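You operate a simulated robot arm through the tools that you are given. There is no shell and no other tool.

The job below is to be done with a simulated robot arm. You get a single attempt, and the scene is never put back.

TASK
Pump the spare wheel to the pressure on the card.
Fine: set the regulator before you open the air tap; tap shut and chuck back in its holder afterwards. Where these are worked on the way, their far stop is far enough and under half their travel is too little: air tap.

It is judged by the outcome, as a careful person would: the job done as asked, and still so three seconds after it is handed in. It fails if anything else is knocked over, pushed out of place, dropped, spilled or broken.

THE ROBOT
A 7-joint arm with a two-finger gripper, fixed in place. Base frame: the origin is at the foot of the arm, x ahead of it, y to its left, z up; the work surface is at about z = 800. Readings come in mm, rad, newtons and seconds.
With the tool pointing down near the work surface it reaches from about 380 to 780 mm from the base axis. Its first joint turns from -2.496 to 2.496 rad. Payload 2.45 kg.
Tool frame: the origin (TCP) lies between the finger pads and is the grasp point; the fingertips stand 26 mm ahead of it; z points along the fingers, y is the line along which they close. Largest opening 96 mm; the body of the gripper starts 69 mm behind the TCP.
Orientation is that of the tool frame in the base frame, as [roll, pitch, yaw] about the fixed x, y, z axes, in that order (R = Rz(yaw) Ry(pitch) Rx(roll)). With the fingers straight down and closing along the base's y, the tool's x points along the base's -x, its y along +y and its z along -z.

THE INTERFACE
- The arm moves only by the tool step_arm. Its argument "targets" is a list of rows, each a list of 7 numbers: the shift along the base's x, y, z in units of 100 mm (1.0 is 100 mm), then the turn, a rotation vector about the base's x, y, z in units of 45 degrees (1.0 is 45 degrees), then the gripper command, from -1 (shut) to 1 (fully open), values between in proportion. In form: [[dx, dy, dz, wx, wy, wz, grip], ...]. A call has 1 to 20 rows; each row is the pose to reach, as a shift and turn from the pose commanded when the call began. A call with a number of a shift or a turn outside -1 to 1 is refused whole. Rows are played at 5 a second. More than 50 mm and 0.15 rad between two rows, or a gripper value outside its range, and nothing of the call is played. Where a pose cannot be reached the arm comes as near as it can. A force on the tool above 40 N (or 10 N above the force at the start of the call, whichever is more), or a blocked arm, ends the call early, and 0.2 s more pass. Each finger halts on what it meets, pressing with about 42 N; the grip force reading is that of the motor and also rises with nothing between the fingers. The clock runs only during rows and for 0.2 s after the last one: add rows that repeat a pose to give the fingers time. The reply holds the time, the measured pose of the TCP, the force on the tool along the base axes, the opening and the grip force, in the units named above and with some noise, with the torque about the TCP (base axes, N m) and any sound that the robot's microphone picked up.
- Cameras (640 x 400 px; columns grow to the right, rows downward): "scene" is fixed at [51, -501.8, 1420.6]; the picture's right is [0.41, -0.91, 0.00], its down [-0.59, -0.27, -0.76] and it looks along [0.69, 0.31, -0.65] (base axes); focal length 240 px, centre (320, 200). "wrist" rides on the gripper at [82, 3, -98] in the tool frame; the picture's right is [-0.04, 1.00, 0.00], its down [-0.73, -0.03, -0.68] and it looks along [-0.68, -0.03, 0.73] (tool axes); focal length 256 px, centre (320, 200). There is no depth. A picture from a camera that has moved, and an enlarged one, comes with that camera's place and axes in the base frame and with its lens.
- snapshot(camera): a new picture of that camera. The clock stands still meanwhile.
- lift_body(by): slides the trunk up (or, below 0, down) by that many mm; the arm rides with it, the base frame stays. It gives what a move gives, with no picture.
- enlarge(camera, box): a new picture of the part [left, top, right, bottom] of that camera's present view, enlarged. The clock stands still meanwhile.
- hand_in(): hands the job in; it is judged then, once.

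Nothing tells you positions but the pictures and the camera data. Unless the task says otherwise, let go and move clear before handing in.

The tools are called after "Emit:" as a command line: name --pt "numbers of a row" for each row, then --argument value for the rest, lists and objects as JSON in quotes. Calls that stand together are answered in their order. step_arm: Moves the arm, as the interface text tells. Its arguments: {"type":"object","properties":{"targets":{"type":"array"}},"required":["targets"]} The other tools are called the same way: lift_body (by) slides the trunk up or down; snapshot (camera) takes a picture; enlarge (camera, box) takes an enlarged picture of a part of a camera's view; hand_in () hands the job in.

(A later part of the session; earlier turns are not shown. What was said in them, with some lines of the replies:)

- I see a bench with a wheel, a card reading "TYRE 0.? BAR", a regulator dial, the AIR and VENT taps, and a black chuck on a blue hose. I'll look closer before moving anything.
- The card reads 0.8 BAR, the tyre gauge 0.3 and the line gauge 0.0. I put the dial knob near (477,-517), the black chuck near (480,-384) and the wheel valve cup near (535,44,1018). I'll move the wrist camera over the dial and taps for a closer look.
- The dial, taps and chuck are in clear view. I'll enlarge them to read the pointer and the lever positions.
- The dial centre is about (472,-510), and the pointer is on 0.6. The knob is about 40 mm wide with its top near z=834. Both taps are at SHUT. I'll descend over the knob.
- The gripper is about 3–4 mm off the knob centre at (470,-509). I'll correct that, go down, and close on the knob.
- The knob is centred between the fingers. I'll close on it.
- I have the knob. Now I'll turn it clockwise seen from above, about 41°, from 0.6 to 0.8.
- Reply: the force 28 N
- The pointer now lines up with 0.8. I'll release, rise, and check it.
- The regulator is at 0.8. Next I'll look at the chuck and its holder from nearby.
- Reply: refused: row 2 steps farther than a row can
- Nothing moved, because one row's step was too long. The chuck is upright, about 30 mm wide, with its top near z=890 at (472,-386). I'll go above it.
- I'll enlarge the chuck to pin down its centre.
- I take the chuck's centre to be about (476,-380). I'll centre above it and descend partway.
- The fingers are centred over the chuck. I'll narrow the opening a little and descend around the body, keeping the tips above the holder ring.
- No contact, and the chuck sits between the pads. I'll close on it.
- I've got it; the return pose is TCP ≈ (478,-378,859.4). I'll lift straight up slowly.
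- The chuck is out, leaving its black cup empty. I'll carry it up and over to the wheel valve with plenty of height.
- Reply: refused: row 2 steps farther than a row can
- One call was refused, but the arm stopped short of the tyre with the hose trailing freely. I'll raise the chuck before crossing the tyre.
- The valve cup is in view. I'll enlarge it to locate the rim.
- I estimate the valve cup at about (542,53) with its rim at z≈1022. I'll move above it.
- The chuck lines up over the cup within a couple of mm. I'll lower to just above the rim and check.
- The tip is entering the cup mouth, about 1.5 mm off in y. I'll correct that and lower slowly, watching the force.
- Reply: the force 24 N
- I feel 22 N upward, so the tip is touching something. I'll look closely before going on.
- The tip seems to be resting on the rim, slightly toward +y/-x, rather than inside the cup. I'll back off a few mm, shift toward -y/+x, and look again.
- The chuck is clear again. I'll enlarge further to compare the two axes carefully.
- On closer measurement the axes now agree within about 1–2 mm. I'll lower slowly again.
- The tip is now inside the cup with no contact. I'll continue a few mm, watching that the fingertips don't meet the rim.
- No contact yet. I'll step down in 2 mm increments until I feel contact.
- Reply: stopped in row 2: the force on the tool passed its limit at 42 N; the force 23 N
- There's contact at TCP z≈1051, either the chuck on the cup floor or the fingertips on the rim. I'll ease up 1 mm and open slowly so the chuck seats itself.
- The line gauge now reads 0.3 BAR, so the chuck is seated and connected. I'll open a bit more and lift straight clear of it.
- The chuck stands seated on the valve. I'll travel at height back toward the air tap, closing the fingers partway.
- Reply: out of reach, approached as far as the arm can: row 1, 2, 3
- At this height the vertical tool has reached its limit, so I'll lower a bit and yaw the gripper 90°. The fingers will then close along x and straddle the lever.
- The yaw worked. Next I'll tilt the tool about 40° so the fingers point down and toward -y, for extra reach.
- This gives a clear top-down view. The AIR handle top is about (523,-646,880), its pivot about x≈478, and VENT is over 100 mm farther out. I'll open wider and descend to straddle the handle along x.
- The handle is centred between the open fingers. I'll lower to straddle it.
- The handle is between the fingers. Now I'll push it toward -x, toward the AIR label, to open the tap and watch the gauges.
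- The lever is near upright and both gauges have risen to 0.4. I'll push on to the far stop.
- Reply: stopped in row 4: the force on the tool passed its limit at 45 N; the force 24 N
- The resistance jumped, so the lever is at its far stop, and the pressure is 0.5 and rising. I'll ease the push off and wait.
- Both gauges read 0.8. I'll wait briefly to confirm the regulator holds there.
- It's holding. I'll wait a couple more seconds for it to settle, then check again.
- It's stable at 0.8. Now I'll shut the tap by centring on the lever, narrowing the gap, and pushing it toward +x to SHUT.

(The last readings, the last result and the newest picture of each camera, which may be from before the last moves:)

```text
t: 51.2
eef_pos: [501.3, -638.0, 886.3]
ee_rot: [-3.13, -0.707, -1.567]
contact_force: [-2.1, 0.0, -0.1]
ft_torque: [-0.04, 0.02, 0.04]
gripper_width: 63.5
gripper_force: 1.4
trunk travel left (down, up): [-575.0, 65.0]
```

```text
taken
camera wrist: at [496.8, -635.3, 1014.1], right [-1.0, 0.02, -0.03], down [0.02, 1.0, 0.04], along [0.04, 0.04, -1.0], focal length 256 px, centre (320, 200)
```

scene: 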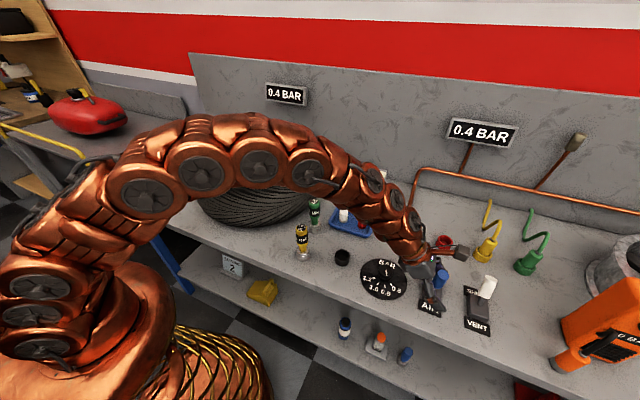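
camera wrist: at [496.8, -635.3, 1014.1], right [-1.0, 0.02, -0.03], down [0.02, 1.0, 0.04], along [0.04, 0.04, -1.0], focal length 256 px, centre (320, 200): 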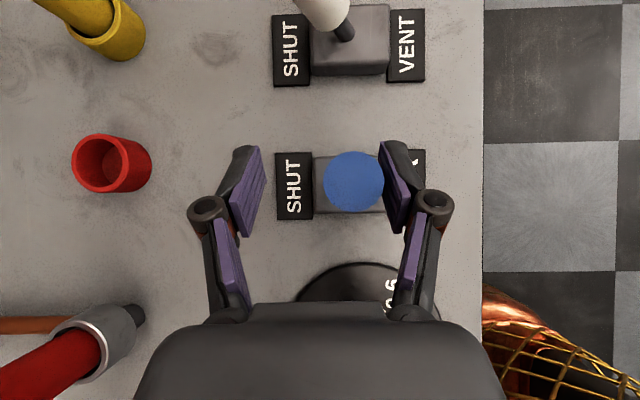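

The lever is upright and moving back. I'll keep pushing to the SHUT stop.

Emit:
step_arm --pt "0.1 0 0 0 0 0 0.3" --pt "0.18 0 0 0 0 0 0.3" --pt "0.25 0 0 0 0 0 0.3" --pt "0.31 0 0 0 0 0 0.3" --pt "0.37 0 0 0 0 0 0.3" --pt "0.43 0 0 0 0 0 0.3" --pt "0.49 0 0 0 0 0 0.3"

Emit:
snapshot --camera "wrist"

Emit:
snapshot --camera "scene"

```text
t: 52.5
eef_pos: [532.6, -639.2, 884.0]
ee_rot: [-3.138, -0.704, -1.572]
contact_force: [-26.0, 3.3, 11.8]
ft_torque: [0.07, 1.01, -0.11]
gripper_width: 85.4
gripper_force: 17.0
trunk travel left (down, up): [-575.0, 65.0]
stopped in row 6: the force on the tool passed its limit at 42 N (the readings are from after the stop); the commanded pose is now the measured one
```

```text
taken
camera wrist: at [528.2, -635.6, 1012.9], right [-1.0, 0.03, -0.03], down [0.03, 1.0, 0.04], along [0.03, 0.04, -1.0], focal length 256 px, centre (320, 200)
```

wrist: 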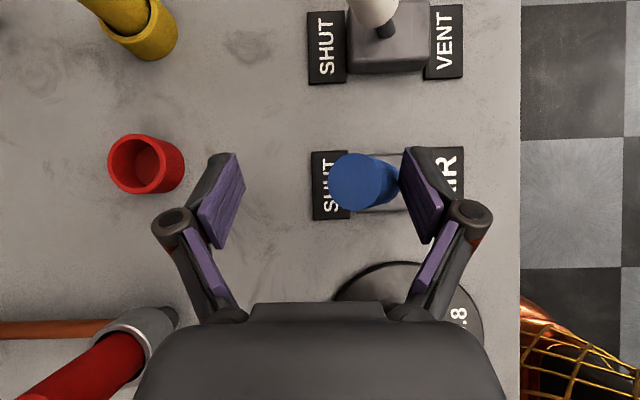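

```text
taken
```

scene: 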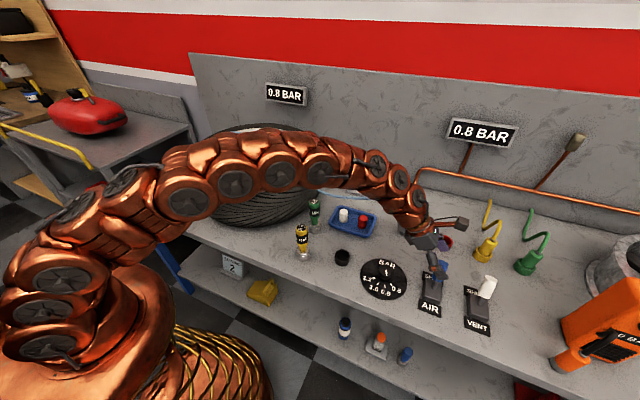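

The lever is back at its original SHUT position. I'll back off to centre, lift clear, and check it.

Emit:
step_arm --pt "-0.1 0 0 0 0 0 0.6" --pt "-0.2 0 0 0 0 0 0.6" --pt "-0.2 0 0 0 0 0 0.8" --pt "-0.2 0.1 0.35 0 0 0 0.8" --pt "-0.2 0.2 0.7 0 0 0 0.8" --pt "-0.2 0.2 1 0 0 0 0.8" --pt "-0.2 0.2 1 0 0 0 0.8"

Emit:
snapshot --camera "wrist"

Emit:
enlarge --camera "scene" --box '[360, 180, 540, 340]'

```text
t: 54.1
eef_pos: [518.0, -616.6, 981.9]
ee_rot: [-3.138, -0.706, -1.568]
contact_force: [-0.1, -0.4, -0.5]
ft_torque: [0.0, 0.02, 0.02]
gripper_width: 86.1
gripper_force: 0.1
trunk travel left (down, up): [-575.0, 65.0]
```

```text
taken
camera wrist: at [513.6, -614.4, 1110.5], right [-1.0, 0.02, -0.03], down [0.02, 1.0, 0.04], along [0.03, 0.04, -1.0], focal length 256 px, centre (320, 200)
```

wrist: 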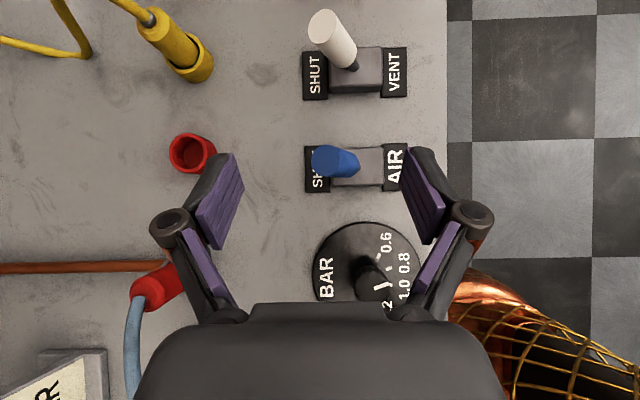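

```text
2.50 times, centred on (450, 260) of scene
camera zoom: at [51.0, -501.8, 1420.6], right [0.41, -0.91, 0.0], down [-0.59, -0.27, -0.76], along [0.69, 0.31, -0.65], focal length 600 px, centre (-5, 50)
```

zoom: 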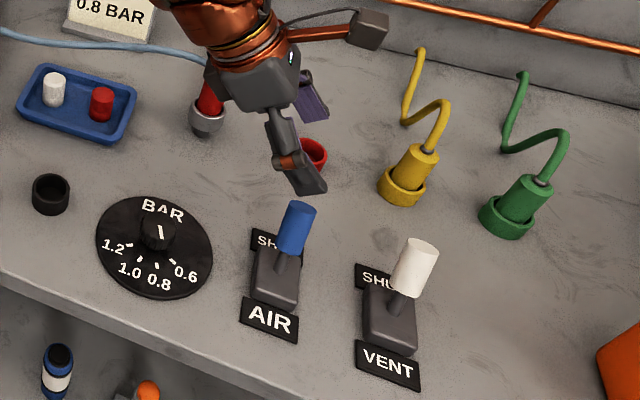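

The tap lever matches its original SHUT picture. Now I'll retreat, undo the tilt and yaw, and go back to the wheel.

Emit:
step_arm --pt "-0.1 0.3 0.35 0 0 0 0.3" --pt "-0.2 0.6 0.7 0 0 0 0.3" --pt "-0.3 0.95 1 0 0 0 0.3" --pt "-0.3 0.95 1 0 0 0 0.3"

Emit:
step_arm --pt "0 0.1 0 0.18 0 0 0.3" --pt "0 0.3 0 0.36 0 0 0.3" --pt "0 0.5 0 0.54 0 0 0.3" --pt "0 0.7 0 0.72 0 0 0.3" --pt "0 0.9 0 0.9 0 0 0.3" --pt "0 0.9 0 0.9 0 0 0.3"

Emit:
step_arm --pt "0 0.1 0.1 0 0 -0.18 0.3" --pt "0 0.2 0.2 0 0 -0.36 0.3" --pt "0 0.3 0.3 0 0 -0.54 0.3" --pt "0 0.4 0.4 0 0 -0.72 0.3" --pt "0 0.5 0.5 0 0 -0.9 0.3" --pt "0 0.5 0.5 0 0 -1 0.3"

Emit:
step_arm --pt "0 0.15 0.1 0 0 -0.18 0.3" --pt "0 0.3 0.2 0 0 -0.36 0.3" --pt "0 0.45 0.3 0 0 -0.54 0.3" --pt "0 0.6 0.3 0 0 -0.72 0.3" --pt "0 0.8 0.3 0 0 -0.9 0.3" --pt "0 0.9 0.3 0 0 -1 0.3" --pt "0 0.9 0.3 0 0 -1 0.3"

Emit:
snapshot --camera "scene"

```text
t: 55.1
eef_pos: [488.5, -521.4, 1081.8]
ee_rot: [-3.135, -0.705, -1.568]
contact_force: [-0.1, 0.4, 0.2]
ft_torque: [0.01, 0.0, -0.01]
gripper_width: 62.3
gripper_force: 0.1
trunk travel left (down, up): [-575.0, 65.0]
```

```text
t: 56.5
eef_pos: [487.8, -431.6, 1082.7]
ee_rot: [-3.136, 0.005, -1.566]
contact_force: [-0.8, 0.0, -0.9]
ft_torque: [0.0, 0.0, -0.01]
gripper_width: 62.3
gripper_force: 0.1
trunk travel left (down, up): [-575.0, 65.0]
```

```text
t: 57.9
eef_pos: [487.6, -382.3, 1132.4]
ee_rot: [-3.135, 0.005, -2.355]
contact_force: [0.1, 0.0, -0.1]
ft_torque: [-0.03, -0.01, 0.0]
gripper_width: 62.1
gripper_force: 0.1
trunk travel left (down, up): [-575.0, 65.0]
```

```text
t: 59.5
eef_pos: [487.3, -292.3, 1163.1]
ee_rot: [-3.135, 0.001, 3.141]
contact_force: [0.1, 0.4, 1.1]
ft_torque: [-0.03, 0.01, 0.02]
gripper_width: 62.3
gripper_force: 0.0
trunk travel left (down, up): [-575.0, 65.0]
```

```text
taken
```

scene: 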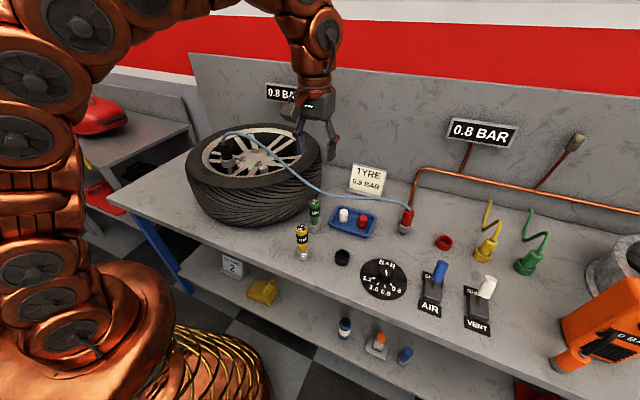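

The tap is still shut and both gauges read 0.8. I'll move back above the wheel valve.

Emit:
step_arm --pt "0.1 0.48 0 0 0 0 0.3" --pt "0.2 0.95 0 0 0 0 0.3"

Emit:
step_arm --pt "0.1 0.48 0 0 0 0 0.3" --pt "0.2 0.95 0 0 0 0 0.3"

Emit:
step_arm --pt "0.1 0.48 0 0 0 0 0.3" --pt "0.14 0.95 0 0 0 0 0.3"

Emit:
step_arm --pt "0 0.3 0 0 0 0 0.3" --pt "0 0.57 -0.1 0 0 0 0.3" --pt "0 0.57 -0.1 0 0 0 0.3"

Emit:
snapshot --camera "wrist"

Emit:
enlarge --camera "scene" --box '[190, 80, 290, 190]'

```text
t: 60.1
eef_pos: [508.6, -198.0, 1164.4]
ee_rot: [-3.137, 0.002, -3.14]
contact_force: [0.4, -0.2, 0.0]
ft_torque: [0.04, -0.03, 0.01]
gripper_width: 62.3
gripper_force: 0.1
trunk travel left (down, up): [-575.0, 65.0]
```

```text
t: 60.7
eef_pos: [530.1, -100.6, 1167.0]
ee_rot: [-3.135, 0.004, -3.14]
contact_force: [0.2, -0.7, -0.1]
ft_torque: [0.07, 0.0, 0.0]
gripper_width: 62.6
gripper_force: 0.1
trunk travel left (down, up): [-575.0, 65.0]
```

```text
t: 61.3
eef_pos: [542.6, -4.1, 1166.6]
ee_rot: [-3.136, 0.001, -3.14]
contact_force: [-0.1, -0.7, -0.4]
ft_torque: [0.01, -0.01, -0.04]
gripper_width: 62.1
gripper_force: 0.1
trunk travel left (down, up): [-575.0, 65.0]
```

```text
t: 62.1
eef_pos: [541.1, 52.3, 1155.6]
ee_rot: [-3.133, 0.002, -3.139]
contact_force: [-0.2, 0.3, 0.3]
ft_torque: [-0.02, 0.01, 0.0]
gripper_width: 62.6
gripper_force: 0.0
trunk travel left (down, up): [-575.0, 65.0]
```

```text
taken
camera wrist: at [458.2, 57.9, 1254.5], right [0.04, 1.0, -0.01], down [0.73, -0.02, 0.68], along [0.68, -0.03, -0.73], focal length 256 px, centre (320, 200)
```

wrist: 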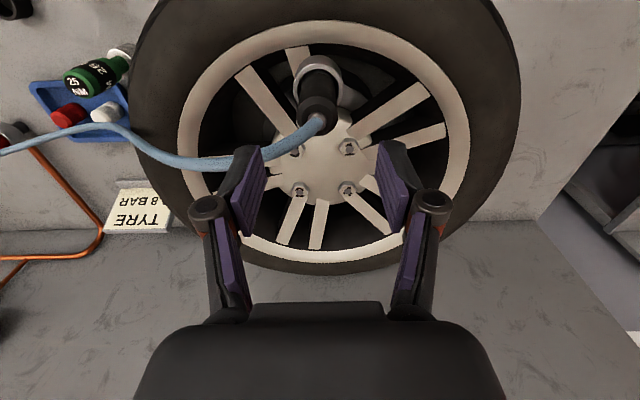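

```text
3.64 times, centred on (240, 135) of scene
camera zoom: at [51.0, -501.8, 1420.6], right [0.41, -0.91, 0.0], down [-0.59, -0.27, -0.76], along [0.69, 0.31, -0.65], focal length 872 px, centre (611, 436)
```

zoom: 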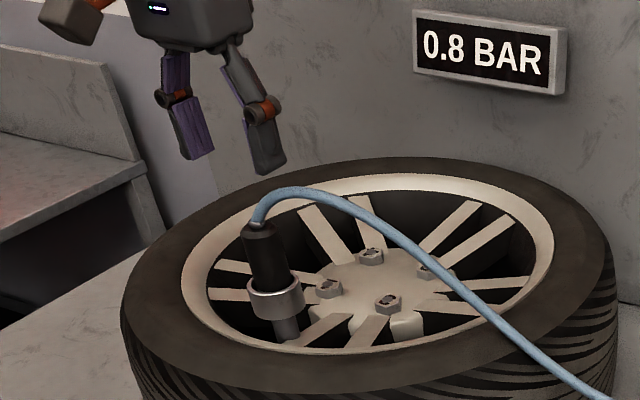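

The chuck is still seated. I'll descend around it, keeping the tips just above the cup rim.

Emit:
step_arm --pt "0 -0.02 -0.3 0 0 0 0.2" --pt "0 -0.02 -0.6 0 0 0 0.2" --pt "0 -0.02 -0.8 0 0 0 0.2" --pt "0 -0.02 -0.95 0 0 0 0.2" --pt "0 -0.02 -0.95 0 0 0 0.2"

Emit:
enlarge --camera "wrist" --box '[230, 70, 410, 260]'

Emit:
enlarge --camera "scene" --box '[215, 115, 265, 178]'

```text
t: 63.3
eef_pos: [540.2, 48.1, 1059.4]
ee_rot: [-3.134, 0.002, 3.141]
contact_force: [-0.2, 0.1, 0.7]
ft_torque: [0.02, 0.03, 0.0]
gripper_width: 57.6
gripper_force: 0.2
trunk travel left (down, up): [-575.0, 65.0]
```

```text
2.11 times, centred on (320, 165) of wrist
camera zoom: at [457.8, 53.4, 1156.8], right [0.04, 1.0, -0.01], down [0.73, -0.02, 0.68], along [0.68, -0.03, -0.73], focal length 539 px, centre (320, 274)
```

zoom: 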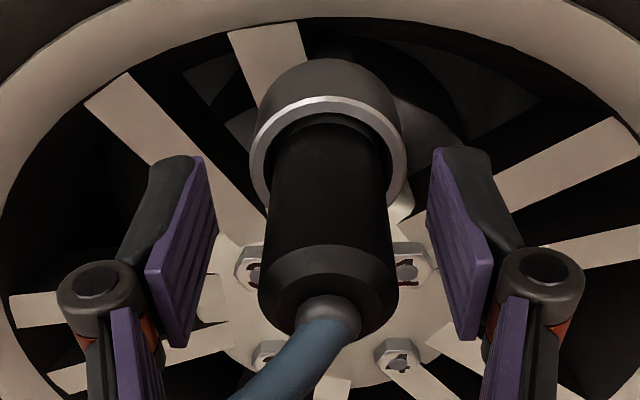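

```text
6.35 times, centred on (240, 146) of scene
camera zoom: at [51.0, -501.8, 1420.6], right [0.41, -0.91, 0.0], down [-0.59, -0.27, -0.76], along [0.69, 0.31, -0.65], focal length 1523 px, centre (828, 540)
```

zoom: 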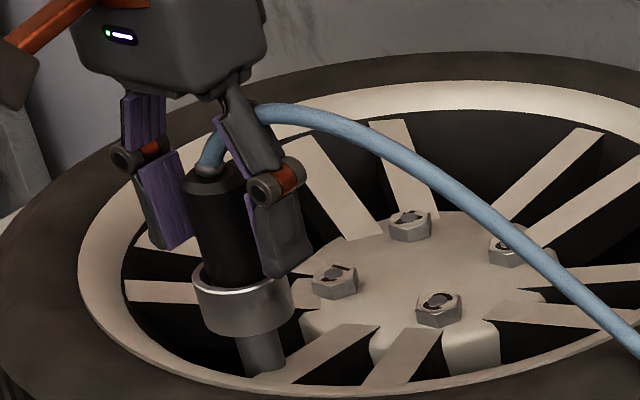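

The chuck is about 2 mm to +y of the finger midline. I'll correct that, drop 5 mm, and grip.

Emit:
step_arm --pt "0 0.02 -0.03 0 0 0 0.2" --pt "0 0.02 -0.05 0 0 0 0.2" --pt "0 0.02 -0.05 0 0 0 0" --pt "0 0.02 -0.05 0 0 0 -0.4" --pt "0 0.02 -0.05 0 0 0 -1" --pt "0 0.02 -0.05 0 0 0 -1" --pt "0 0.02 -0.05 0 0 0 -1" --pt "0 0.02 -0.05 0 0 0 -1"

Emit:
enlarge --camera "wrist" --box '[230, 70, 410, 260]'

Emit:
enlarge --camera "scene" --box '[215, 115, 265, 178]'

```text
t: 65.1
eef_pos: [540.1, 50.0, 1055.1]
ee_rot: [-3.135, 0.0, -3.14]
contact_force: [1.2, 0.3, 1.0]
ft_torque: [0.01, -0.04, 0.02]
gripper_width: 29.4
gripper_force: 41.6
trunk travel left (down, up): [-575.0, 65.0]
```

```text
2.11 times, centred on (320, 165) of wrist
camera zoom: at [457.7, 54.9, 1151.6], right [0.04, 1.0, -0.01], down [0.73, -0.02, 0.68], along [0.68, -0.03, -0.73], focal length 539 px, centre (320, 274)
```

zoom: 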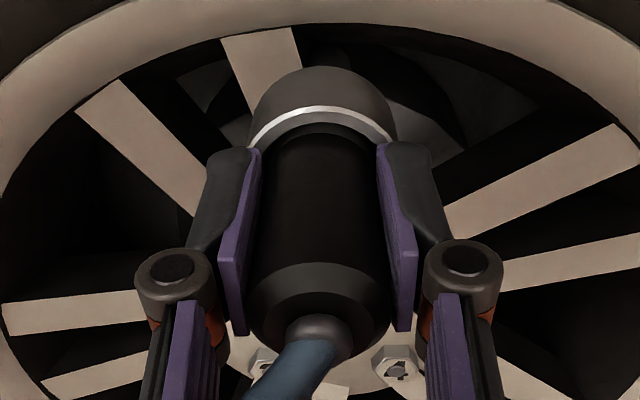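

```text
6.35 times, centred on (240, 146) of scene
camera zoom: at [51.0, -501.8, 1420.6], right [0.41, -0.91, 0.0], down [-0.59, -0.27, -0.76], along [0.69, 0.31, -0.65], focal length 1523 px, centre (828, 540)
```

zoom: 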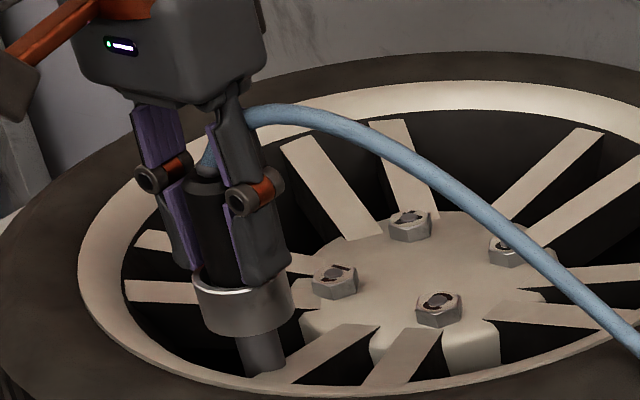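

Gripped. I'll lift straight up out of the cup.

Emit:
step_arm --pt "0 0 0.05 0 0 0 -1" --pt "0 0 0.15 0 0 0 -1" --pt "0 0 0.3 0 0 0 -1" --pt "0 0 0.6 0 0 0 -1" --pt "0 0 1 0 0 0 -1" --pt "0 0 1 0 0 0 -1"

Emit:
snapshot --camera "wrist"

Emit:
snapshot --camera "scene"

```text
t: 66.5
eef_pos: [541.2, 47.7, 1153.2]
ee_rot: [-3.134, 0.001, -3.141]
contact_force: [0.1, -0.7, -1.4]
ft_torque: [0.0, 0.02, -0.02]
gripper_width: 29.7
gripper_force: 42.2
trunk travel left (down, up): [-575.0, 65.0]
```

```text
taken
camera wrist: at [458.1, 53.0, 1251.4], right [0.04, 1.0, -0.01], down [0.73, -0.02, 0.68], along [0.68, -0.03, -0.73], focal length 256 px, centre (320, 200)
```

wrist: 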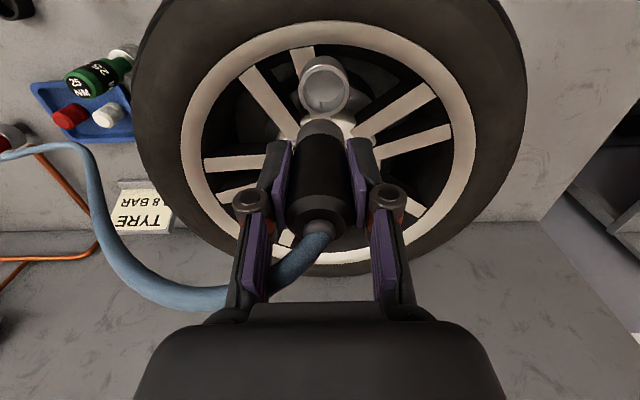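

```text
taken
```

scene: 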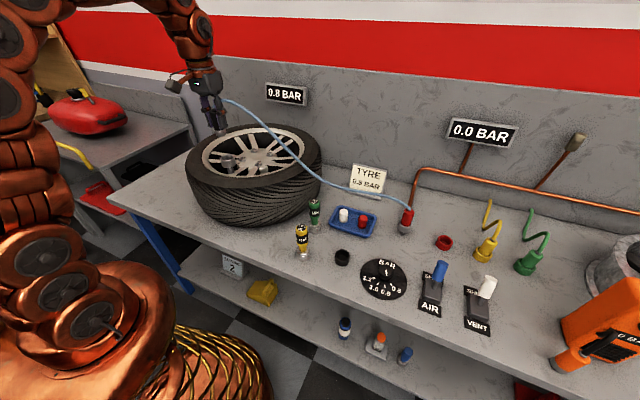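

The tyre holds at 0.8 BAR and the line dropped to 0.0. I'll carry the chuck back to its black holder.

Emit:
step_arm --pt "-0.05 -0.48 0 0 0 0 -1" --pt "-0.1 -0.96 0 0 0 0 -1"

Emit:
step_arm --pt "-0.1 -0.48 0 0 0 0 -1" --pt "-0.2 -0.96 0 0 0 0 -1"

Emit:
step_arm --pt "-0.1 -0.48 0 0 0 0 -1" --pt "-0.2 -0.96 0 0 0 0 -1"

Emit:
step_arm --pt "-0.06 -0.48 0 0 0 0 -1" --pt "-0.12 -0.96 -0.1 0 0 0 -1"

Emit:
step_arm --pt "0 -0.2 -0.4 0 0 0 -1" --pt "0 -0.41 -0.8 0 0 0 -1" --pt "0 -0.41 -1 0 0 0 -1" --pt "0 -0.41 -1 0 0 0 -1"

Emit:
snapshot --camera "wrist"

Emit:
snapshot --camera "scene"

```text
t: 67.1
eef_pos: [528.3, -50.4, 1150.7]
ee_rot: [-3.133, 0.004, -3.141]
contact_force: [0.6, 0.1, -0.2]
ft_torque: [-0.04, 0.02, -0.01]
gripper_width: 29.5
gripper_force: 42.2
trunk travel left (down, up): [-575.0, 65.0]
```

```text
t: 67.7
eef_pos: [511.0, -143.6, 1154.9]
ee_rot: [-3.134, 0.001, -3.141]
contact_force: [0.2, 0.2, -0.7]
ft_torque: [-0.06, -0.03, 0.04]
gripper_width: 29.9
gripper_force: 42.3
trunk travel left (down, up): [-575.0, 65.0]
```

```text
t: 68.3
eef_pos: [492.3, -235.6, 1154.0]
ee_rot: [-3.134, 0.001, -3.141]
contact_force: [0.2, -0.3, -0.6]
ft_torque: [-0.01, 0.0, 0.01]
gripper_width: 29.4
gripper_force: 42.2
trunk travel left (down, up): [-575.0, 65.0]
```

```text
t: 68.9
eef_pos: [482.5, -331.8, 1143.0]
ee_rot: [-3.134, 0.002, -3.139]
contact_force: [0.2, -0.1, -1.0]
ft_torque: [-0.03, -0.02, -0.02]
gripper_width: 29.8
gripper_force: 41.6
trunk travel left (down, up): [-575.0, 65.0]
```

```text
t: 69.9
eef_pos: [479.4, -376.1, 1042.0]
ee_rot: [-3.135, 0.003, -3.139]
contact_force: [0.7, 0.8, -0.2]
ft_torque: [-0.02, 0.0, 0.01]
gripper_width: 29.6
gripper_force: 41.8
trunk travel left (down, up): [-575.0, 65.0]
```

```text
taken
camera wrist: at [397.4, -370.9, 1140.0], right [0.04, 1.0, -0.01], down [0.73, -0.02, 0.68], along [0.68, -0.03, -0.73], focal length 256 px, centre (320, 200)
```

wrist: 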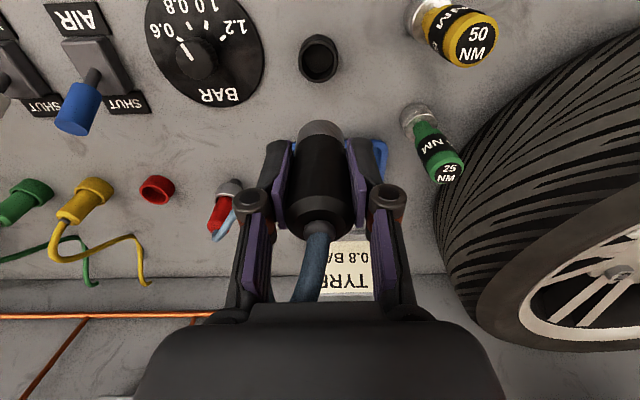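

```text
taken
```

scene: 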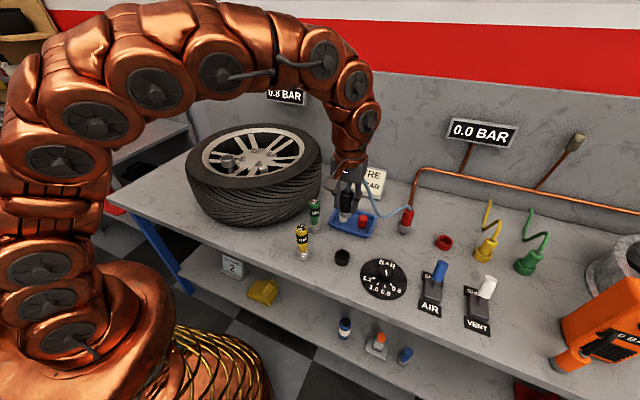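

I'll check how the chuck sits in the fingers now, and exactly where the holder is.

Emit:
enlarge --camera "wrist" --box '[230, 20, 410, 260]'

Emit:
enlarge --camera "scene" --box '[310, 170, 380, 280]'

```text
1.67 times, centred on (320, 140) of wrist
camera zoom: at [397.4, -370.9, 1140.0], right [0.04, 1.0, -0.01], down [0.73, -0.02, 0.68], along [0.68, -0.03, -0.73], focal length 427 px, centre (320, 300)
```

zoom: 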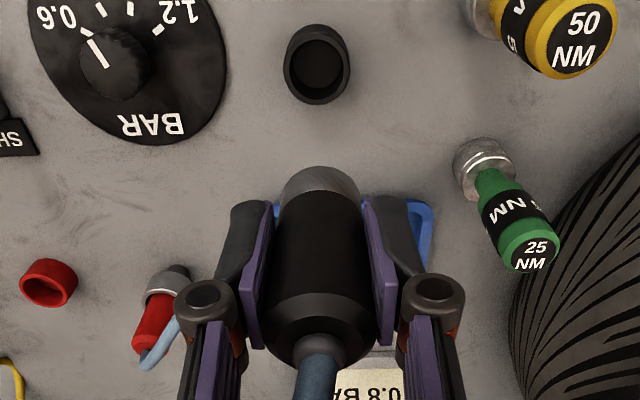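

```text
3.64 times, centred on (345, 225) of scene
camera zoom: at [51.0, -501.8, 1420.6], right [0.41, -0.91, 0.0], down [-0.59, -0.27, -0.76], along [0.69, 0.31, -0.65], focal length 872 px, centre (229, 109)
```

zoom: 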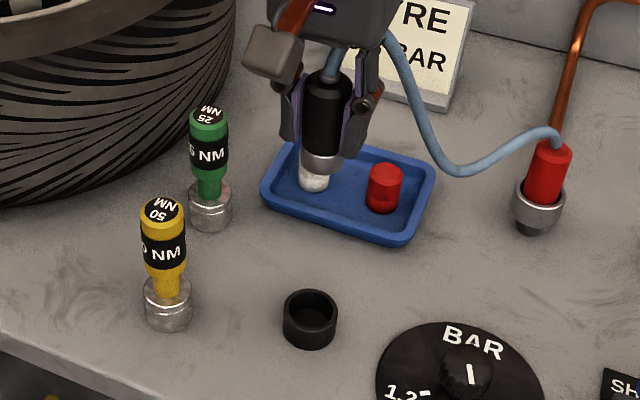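

The chuck sits about 3 mm further +x in the grip than before, so I'll compensate. I'll descend to above the holder and check alignment.

Emit:
step_arm --pt "-0.04 -0.02 -0.35 0 0 0 -1" --pt "-0.04 -0.02 -0.7 0 0 0 -1" --pt "-0.04 -0.02 -1 0 0 0 -1" --pt "-0.04 -0.02 -1 0 0 0 -1"

Emit:
step_arm --pt "0 0 -0.2 0 0 0 -1" --pt "0 0 -0.45 0 0 0 -1" --pt "0 0 -0.45 0 0 0 -1"

Emit:
enlarge --camera "wrist" --box '[230, 50, 410, 260]'

Emit:
enlarge --camera "scene" --box '[315, 225, 370, 275]'

```text
t: 70.9
eef_pos: [475.7, -377.9, 943.5]
ee_rot: [-3.135, 0.004, -3.141]
contact_force: [-0.5, 0.4, -0.1]
ft_torque: [-0.03, 0.02, 0.0]
gripper_width: 29.8
gripper_force: 42.1
trunk travel left (down, up): [-575.0, 65.0]
```

```text
t: 71.7
eef_pos: [475.8, -377.7, 899.2]
ee_rot: [-3.134, 0.005, -3.14]
contact_force: [-0.1, -0.5, -0.6]
ft_torque: [0.03, -0.02, 0.03]
gripper_width: 29.7
gripper_force: 41.7
trunk travel left (down, up): [-575.0, 65.0]
```

```text
1.90 times, centred on (320, 155) of wrist
camera zoom: at [393.1, -372.9, 997.2], right [0.04, 1.0, -0.01], down [0.73, -0.02, 0.68], along [0.68, -0.03, -0.73], focal length 488 px, centre (320, 286)
```

zoom: 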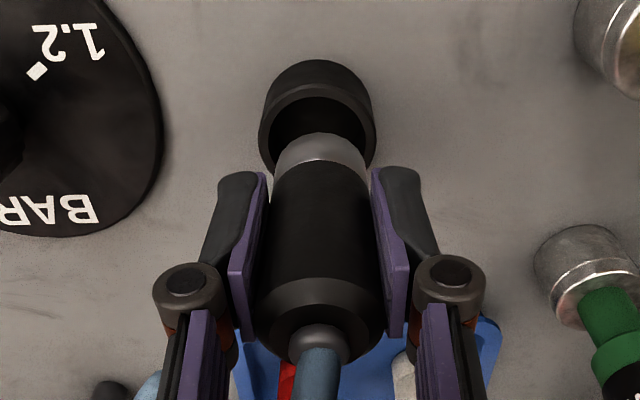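

```text
8.00 times, centred on (342, 250) of scene
camera zoom: at [51.0, -501.8, 1420.6], right [0.41, -0.91, 0.0], down [-0.59, -0.27, -0.76], along [0.69, 0.31, -0.65], focal length 1919 px, centre (140, -200)
```

zoom: 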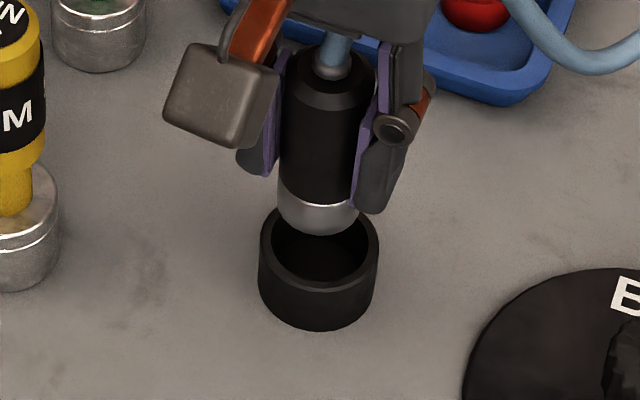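

The y alignment looks good but x is less certain. I'll lower to just above the ring, where the comparison is more direct.

Emit:
step_arm --pt "0 0 -0.12 0 0 0 -1" --pt "0 0 -0.23 0 0 0 -1" --pt "0 0 -0.23 0 0 0 -1"

Emit:
enlarge --camera "wrist" --box '[275, 70, 365, 170]'

Emit:
enlarge --camera "scene" --box '[322, 230, 362, 270]'

```text
t: 72.5
eef_pos: [475.0, -377.4, 877.5]
ee_rot: [-3.134, 0.002, -3.14]
contact_force: [-0.7, -0.3, -0.2]
ft_torque: [0.02, 0.02, 0.0]
gripper_width: 29.6
gripper_force: 41.8
trunk travel left (down, up): [-575.0, 65.0]
```

```text
4.00 times, centred on (320, 120) of wrist
camera zoom: at [392.3, -372.1, 975.4], right [0.04, 1.0, -0.01], down [0.73, -0.02, 0.68], along [0.68, -0.03, -0.73], focal length 1024 px, centre (320, 520)
```

zoom: 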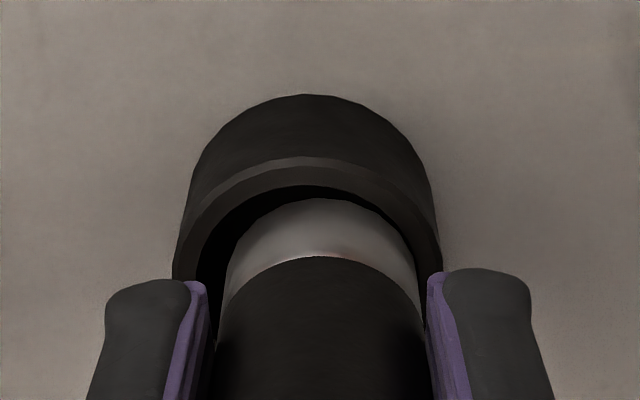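

```text
10.00 times, centred on (342, 250) of scene
camera zoom: at [51.0, -501.8, 1420.6], right [0.41, -0.91, 0.0], down [-0.59, -0.27, -0.76], along [0.69, 0.31, -0.65], focal length 2399 px, centre (100, -300)
```

zoom: 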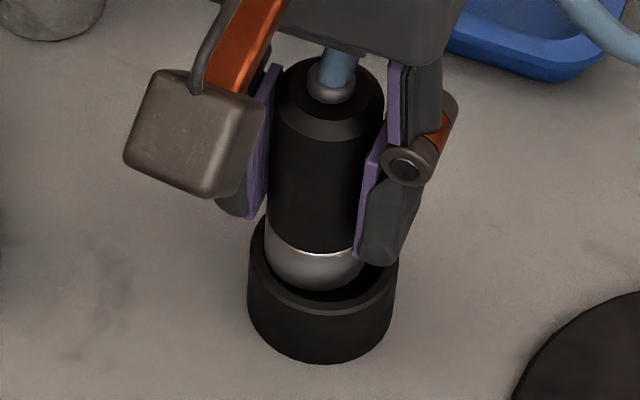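

Both views put the chuck about 2 mm too far in +y, with x about right. I'll correct that and lower slowly.

Emit:
step_arm --pt "0 -0.02 0.03 0 0 0 -1" --pt "0 -0.02 0 0 0 0 -1" --pt "0 -0.02 -0.03 0 0 0 -1" --pt "0 -0.02 -0.06 0 0 0 -1" --pt "0 -0.02 -0.09 0 0 0 -1" --pt "0 -0.02 -0.09 0 0 0 -1"

Emit:
enlarge --camera "wrist" --box '[275, 70, 365, 170]'

Emit:
enlarge --camera "scene" --box '[322, 230, 362, 270]'

```text
t: 73.9
eef_pos: [475.5, -379.0, 867.2]
ee_rot: [-3.137, 0.004, -3.14]
contact_force: [0.9, 0.7, -1.1]
ft_torque: [-0.01, -0.01, 0.0]
gripper_width: 29.4
gripper_force: 42.2
trunk travel left (down, up): [-575.0, 65.0]
```

```text
4.00 times, centred on (320, 120) of wrist
camera zoom: at [392.7, -374.2, 964.8], right [0.04, 1.0, -0.01], down [0.73, -0.02, 0.68], along [0.68, -0.03, -0.73], focal length 1024 px, centre (320, 520)
```

zoom: 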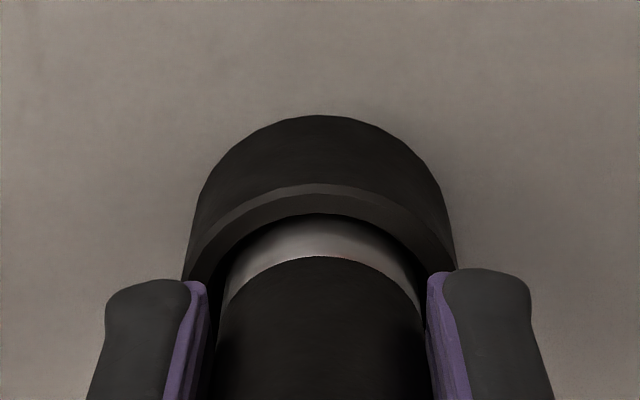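

```text
10.00 times, centred on (342, 250) of scene
camera zoom: at [51.0, -501.8, 1420.6], right [0.41, -0.91, 0.0], down [-0.59, -0.27, -0.76], along [0.69, 0.31, -0.65], focal length 2399 px, centre (100, -300)
```

zoom: 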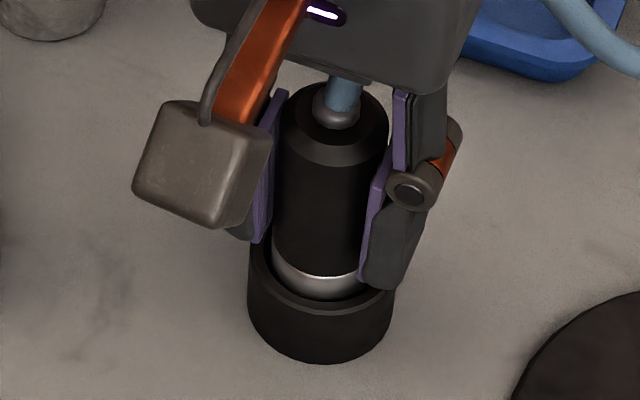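

The tip is entering the ring without contact. I'll continue down in small steps.

Emit:
step_arm --pt "0 0 -0.03 0 0 0 -1" --pt "0 0 -0.06 0 0 0 -1" --pt "0 0 -0.06 0 0 0 -1"

Emit:
step_arm --pt "0 0 -0.02 0 0 0 -1" --pt "0 0 -0.02 0 0 0 -1"

Emit:
enlarge --camera "wrist" --box '[275, 70, 365, 170]'

Emit:
enlarge --camera "scene" --box '[322, 230, 362, 270]'

```text
t: 74.7
eef_pos: [476.3, -378.9, 860.9]
ee_rot: [-3.135, 0.003, -3.14]
contact_force: [-0.5, 0.9, -0.6]
ft_torque: [0.01, 0.01, 0.03]
gripper_width: 29.5
gripper_force: 41.6
trunk travel left (down, up): [-575.0, 65.0]
```

```text
t: 75.3
eef_pos: [475.0, -380.0, 859.0]
ee_rot: [-3.135, 0.003, -3.139]
contact_force: [-0.7, 0.1, -0.9]
ft_torque: [-0.01, 0.01, -0.01]
gripper_width: 29.6
gripper_force: 42.5
trunk travel left (down, up): [-575.0, 65.0]
```

```text
4.00 times, centred on (320, 120) of wrist
camera zoom: at [392.4, -374.5, 956.7], right [0.04, 1.0, -0.01], down [0.73, -0.02, 0.68], along [0.68, -0.03, -0.73], focal length 1024 px, centre (320, 520)
```

zoom: 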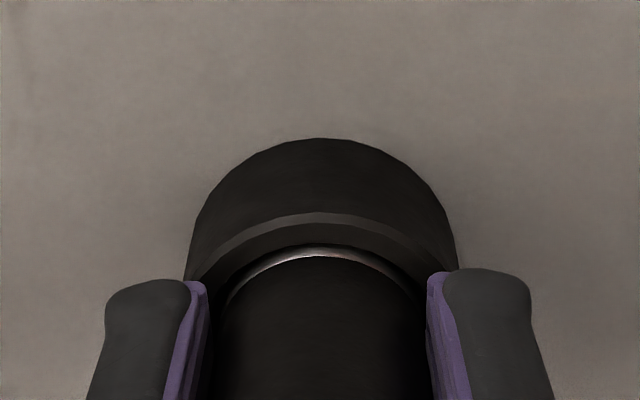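

```text
10.00 times, centred on (342, 250) of scene
camera zoom: at [51.0, -501.8, 1420.6], right [0.41, -0.91, 0.0], down [-0.59, -0.27, -0.76], along [0.69, 0.31, -0.65], focal length 2399 px, centre (100, -300)
```

zoom: 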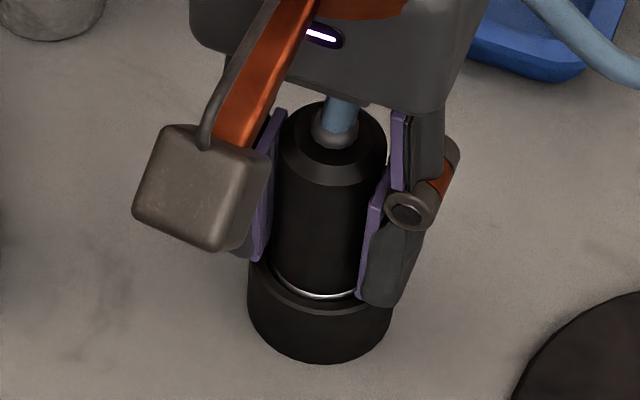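

No contact yet, and the grey tip is nearly fully inside. I'll continue in small steps.

Emit:
step_arm --pt "0 0 -0.02 0 0 0 -1" --pt "0 0 -0.02 0 0 0 -1"

Emit:
step_arm --pt "0 0 -0.02 0 0 0 -1" --pt "0 0 -0.02 0 0 0 -1"

Emit:
enlarge --camera "wrist" --box '[275, 70, 365, 170]'

Emit:
enlarge --camera "scene" --box '[322, 230, 362, 270]'

```text
t: 75.9
eef_pos: [476.1, -380.1, 855.2]
ee_rot: [-3.135, 0.003, -3.139]
contact_force: [0.3, -0.8, -1.2]
ft_torque: [0.02, -0.01, 0.01]
gripper_width: 29.6
gripper_force: 41.8
trunk travel left (down, up): [-575.0, 65.0]
```

```text
t: 76.5
eef_pos: [476.3, -381.0, 855.5]
ee_rot: [-3.135, 0.005, -3.14]
contact_force: [-0.7, 1.4, 3.0]
ft_torque: [0.04, 0.04, -0.01]
gripper_width: 29.5
gripper_force: 41.6
trunk travel left (down, up): [-575.0, 65.0]
```

```text
4.00 times, centred on (320, 120) of wrist
camera zoom: at [392.9, -374.5, 953.0], right [0.04, 1.0, -0.01], down [0.73, -0.02, 0.68], along [0.68, -0.03, -0.73], focal length 1024 px, centre (320, 520)
```

zoom: 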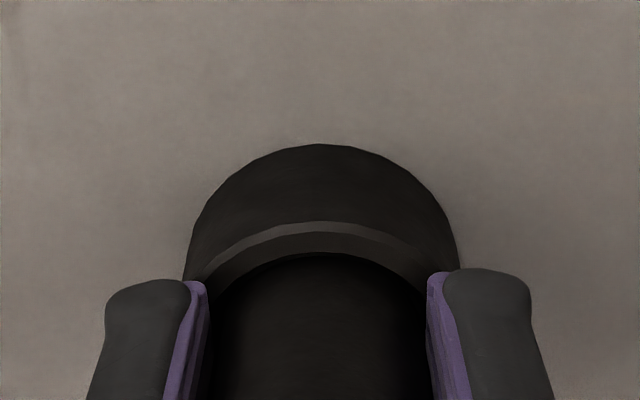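

```text
10.00 times, centred on (342, 250) of scene
camera zoom: at [51.0, -501.8, 1420.6], right [0.41, -0.91, 0.0], down [-0.59, -0.27, -0.76], along [0.69, 0.31, -0.65], focal length 2399 px, centre (100, -300)
```

zoom: 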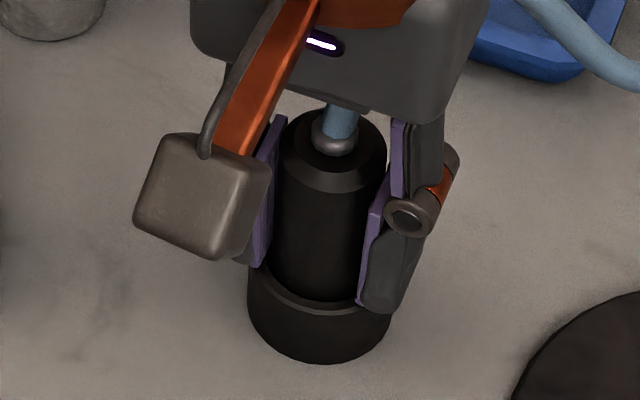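

I feel light contact at z≈855, so the chuck is on the holder floor. I'll press 1 mm to confirm, then release.

Emit:
step_arm --pt "0 0 -0.01 0 0 0 -1" --pt "0 0 -0.01 0 0 0 -1"

```text
t: 77.1
eef_pos: [475.2, -379.3, 855.5]
ee_rot: [-3.134, 0.006, -3.138]
contact_force: [4.5, -1.6, 18.8]
ft_torque: [-0.05, -0.2, -0.03]
gripper_width: 29.7
gripper_force: 42.2
trunk travel left (down, up): [-575.0, 65.0]
```

Emit:
step_arm --pt "0 0 0.008 0 0 0 -1" --pt "0 0 0.01 0 0 0 -0.4" --pt "0 0 0.01 0 0 0 -0.3" --pt "0 0 0.01 0 0 0 -0.2" --pt "0 0 0.01 0 0 0 -0.1" --pt "0 0 0.01 0 0 0 0.1" --pt "0 0 0.01 0 0 0 0.2" --pt "0 0 0.01 0 0 0 0.2"

Emit:
enlarge --camera "wrist" --box '[230, 50, 410, 260]'

Emit:
enlarge --camera "scene" --box '[312, 210, 372, 270]'

```text
t: 78.9
eef_pos: [475.2, -379.0, 853.5]
ee_rot: [-3.134, 0.004, -3.139]
contact_force: [0.0, -0.5, 0.3]
ft_torque: [0.01, -0.01, -0.03]
gripper_width: 57.6
gripper_force: 0.1
trunk travel left (down, up): [-575.0, 65.0]
```

```text
1.90 times, centred on (320, 155) of wrist
camera zoom: at [392.2, -373.9, 952.6], right [0.04, 1.0, -0.01], down [0.73, -0.02, 0.68], along [0.68, -0.03, -0.73], focal length 488 px, centre (320, 286)
```

zoom: 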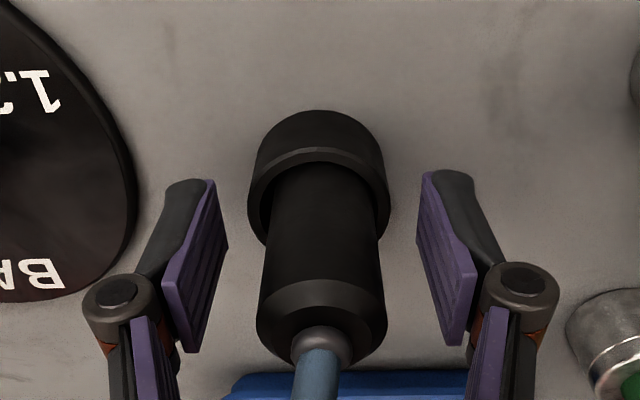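

```text
6.67 times, centred on (342, 240) of scene
camera zoom: at [51.0, -501.8, 1420.6], right [0.41, -0.91, 0.0], down [-0.59, -0.27, -0.76], along [0.69, 0.31, -0.65], focal length 1599 px, centre (173, -67)
```

zoom: 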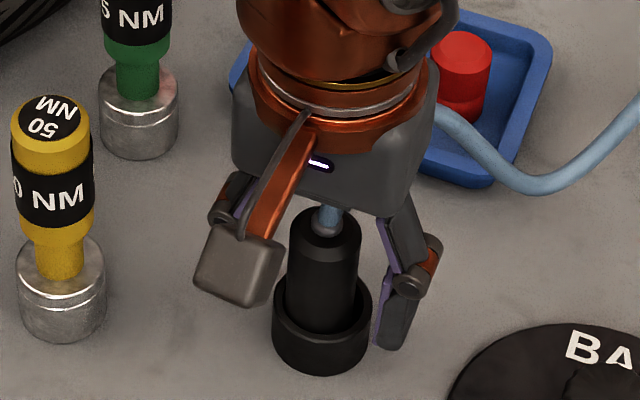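

The chuck stands upright in its holder. I'll lift straight up and check the whole scene.

Emit:
step_arm --pt "0 0 0.1 0 0 0 0.2" --pt "0 0 0.3 0 0 0 0.2" --pt "0 0 0.6 0 0 0 0.2" --pt "0 0 1 0 0 0 0.2"

Emit:
step_arm --pt "0 0 0.45 0 0 0 0.2" --pt "0 0 0.9 0 0 0 0.2" --pt "-0.2 0.3 1 0 0 0 0.2" --pt "-0.4 0.6 1 0 0 0 0.2" --pt "-0.4 0.6 1 0 0 0 0.2"

Emit:
step_arm --pt "-0.2 0.4 0.2 0 0 0 0.2" --pt "-0.4 0.8 0.3 0 0 0 0.2" --pt "-0.4 0.8 0.3 0 0 0 0.2" --pt "-0.4 0.8 0.3 0 0 0 0.2" --pt "-0.4 0.8 0.3 0 0 0 0.2" --pt "-0.4 0.8 0.3 0 0 0 0.2"

Emit:
snapshot --camera "scene"

Emit:
snapshot --camera "wrist"

Emit:
enlarge --camera "scene" --box '[320, 150, 520, 340]'

Emit:
enlarge --camera "scene" --box '[180, 70, 420, 260]'

```text
t: 79.9
eef_pos: [475.5, -378.0, 952.3]
ee_rot: [-3.136, 0.002, -3.14]
contact_force: [-0.4, -0.7, -0.4]
ft_torque: [0.03, 0.01, 0.04]
gripper_width: 57.8
gripper_force: 0.1
trunk travel left (down, up): [-575.0, 65.0]
```

```text
t: 81.1
eef_pos: [436.9, -316.9, 1052.4]
ee_rot: [-3.134, 0.004, -3.138]
contact_force: [0.3, -0.4, -0.5]
ft_torque: [-0.05, -0.04, 0.0]
gripper_width: 57.3
gripper_force: 0.0
trunk travel left (down, up): [-575.0, 65.0]
```

```text
t: 82.5
eef_pos: [396.0, -240.3, 1082.3]
ee_rot: [-3.134, 0.003, -3.14]
contact_force: [-0.6, -1.4, -0.3]
ft_torque: [-0.01, -0.03, 0.04]
gripper_width: 57.6
gripper_force: 0.1
trunk travel left (down, up): [-575.0, 65.0]
```

```text
taken
```

scene: 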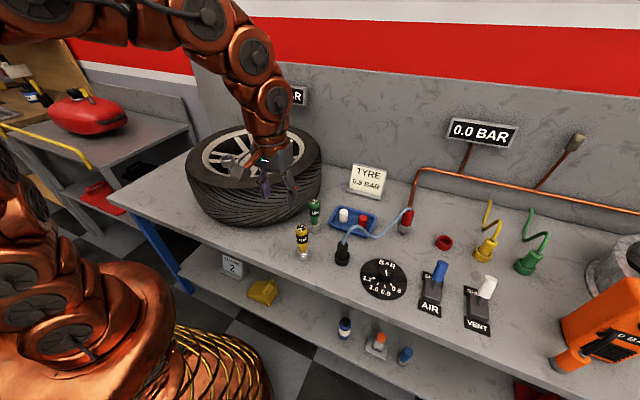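

```text
taken
camera wrist: at [312.8, -236.0, 1180.6], right [0.04, 1.0, -0.01], down [0.73, -0.02, 0.68], along [0.68, -0.03, -0.73], focal length 256 px, centre (320, 200)
```

wrist: 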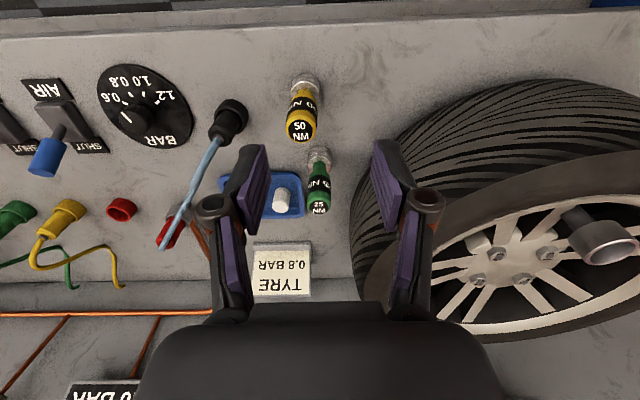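

```text
2.11 times, centred on (420, 245) of scene
camera zoom: at [51.0, -501.8, 1420.6], right [0.41, -0.91, 0.0], down [-0.59, -0.27, -0.76], along [0.69, 0.31, -0.65], focal length 505 px, centre (110, 105)
```

zoom: 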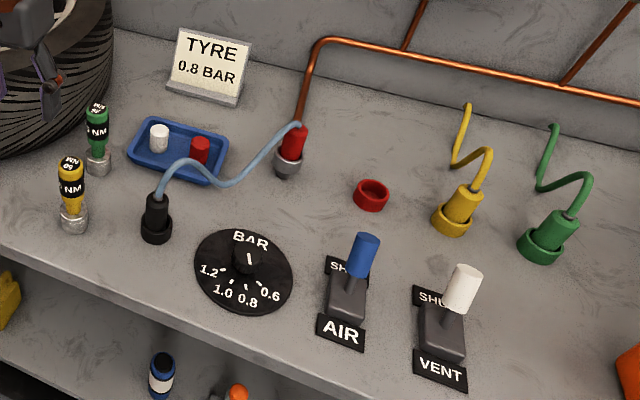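

```text
2.11 times, centred on (300, 165) of scene
camera zoom: at [51.0, -501.8, 1420.6], right [0.41, -0.91, 0.0], down [-0.59, -0.27, -0.76], along [0.69, 0.31, -0.65], focal length 505 px, centre (362, 274)
```

zoom: 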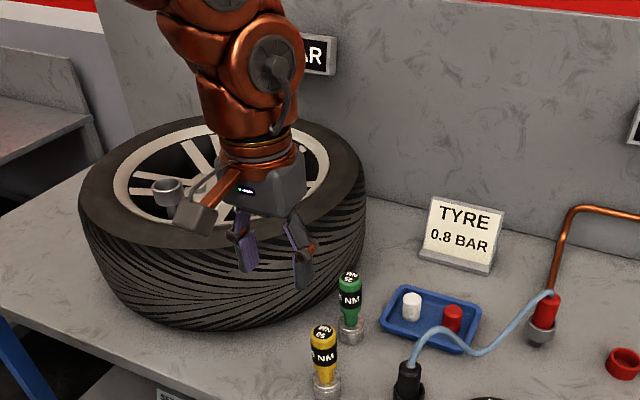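

Everything is in place, but the arm hides the tyre gauge. I'll move aside to read it before handing in.

Emit:
step_arm --pt "-0.1 -0.4 0.4 0 0 0 0.2" --pt "-0.2 -0.8 0.8 0 0 0 0.2" --pt "-0.2 -0.8 0.8 0 0 0 0.2"

Emit:
snapshot --camera "scene"

Emit:
enlarge --camera "scene" --box '[240, 70, 340, 130]'

```text
refused: row 1 steps farther than a row can; nothing moved
```

```text
taken
```

scene: 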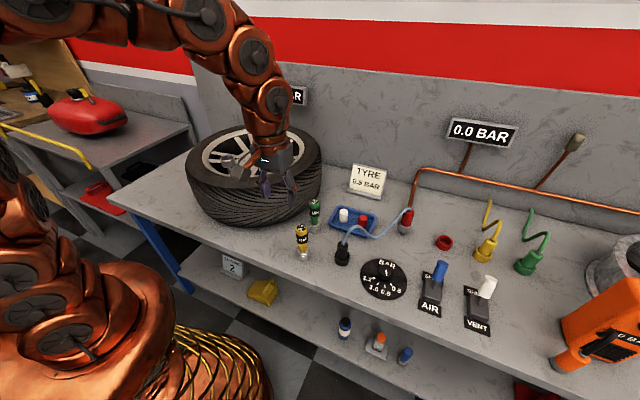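

```text
6.40 times, centred on (290, 100) of scene
camera zoom: at [51.0, -501.8, 1420.6], right [0.41, -0.91, 0.0], down [-0.59, -0.27, -0.76], along [0.69, 0.31, -0.65], focal length 1535 px, centre (512, 840)
```

zoom: 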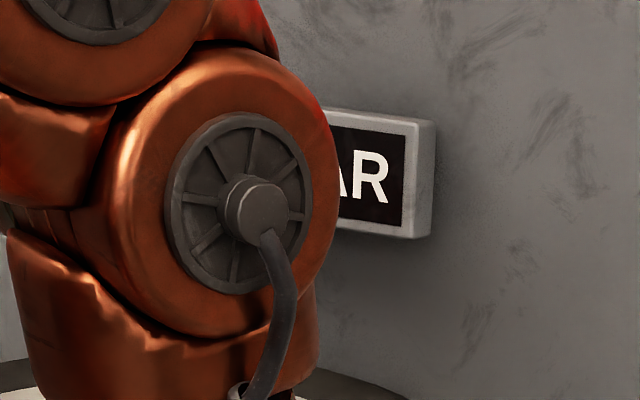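

That step was too long, so nothing moved. I'll use smaller steps.

Emit:
step_arm --pt "0 -0.35 0.3 0 0 0 0.2" --pt "0 -0.65 0.6 0 0 0 0.2" --pt "0 -0.95 0.8 0 0 0 0.2" --pt "0 -0.95 0.8 0 0 0 0.2"

Emit:
snapshot --camera "scene"

Emit:
enlarge --camera "scene" --box '[240, 70, 340, 130]'

```text
t: 83.5
eef_pos: [398.1, -334.7, 1163.8]
ee_rot: [-3.133, 0.004, -3.139]
contact_force: [0.3, -0.1, -1.1]
ft_torque: [-0.02, 0.02, 0.0]
gripper_width: 57.7
gripper_force: 0.1
trunk travel left (down, up): [-575.0, 65.0]
```

```text
taken
```

scene: 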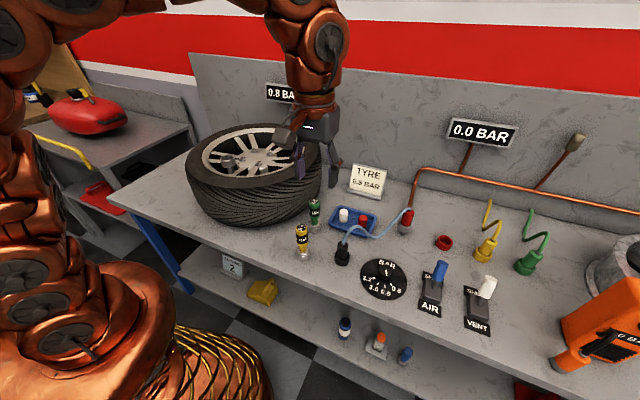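

```text
6.40 times, centred on (290, 100) of scene
camera zoom: at [51.0, -501.8, 1420.6], right [0.41, -0.91, 0.0], down [-0.59, -0.27, -0.76], along [0.69, 0.31, -0.65], focal length 1535 px, centre (512, 840)
```

zoom: 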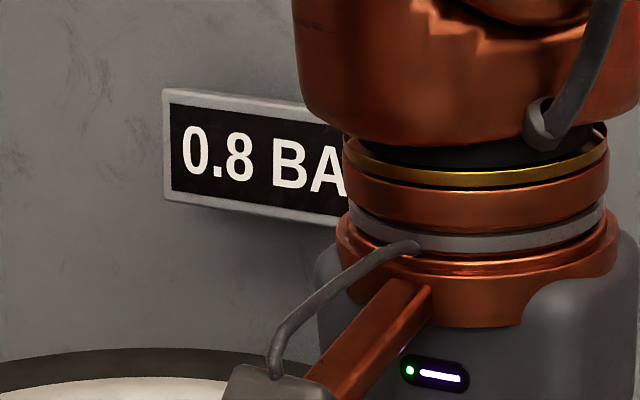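

The tyre gauge reads 0.8 BAR, the air tap is shut and the chuck is back in its holder. The arm is clear and nothing else has moved, so I'm handing in.

Emit:
hand_in

```text
The job is handed in.
```

The spare wheel is pumped to 0.8 BAR, matching the card, and the job is handed in.

- **Order:** I set the regulator from 0.6 to 0.8 and seated the chuck on the wheel valve. Only then did I open the air tap, pushing it to its far stop.
- **Pressure:** The tyre rose from 0.3 to 0.8 and held there with the tap open. It still read 0.8 after I shut the tap and took the chuck off.
- **End state:** The air tap lever is back at SHUT and the chuck is upright in its black holder. The gripper is empty and clear.
- **Contact:** While lining up, the chuck touched the valve rim once, at about 22 N. I lifted it and realigned, and nothing moved. I saw nothing else knocked or shifted in the final pictures.
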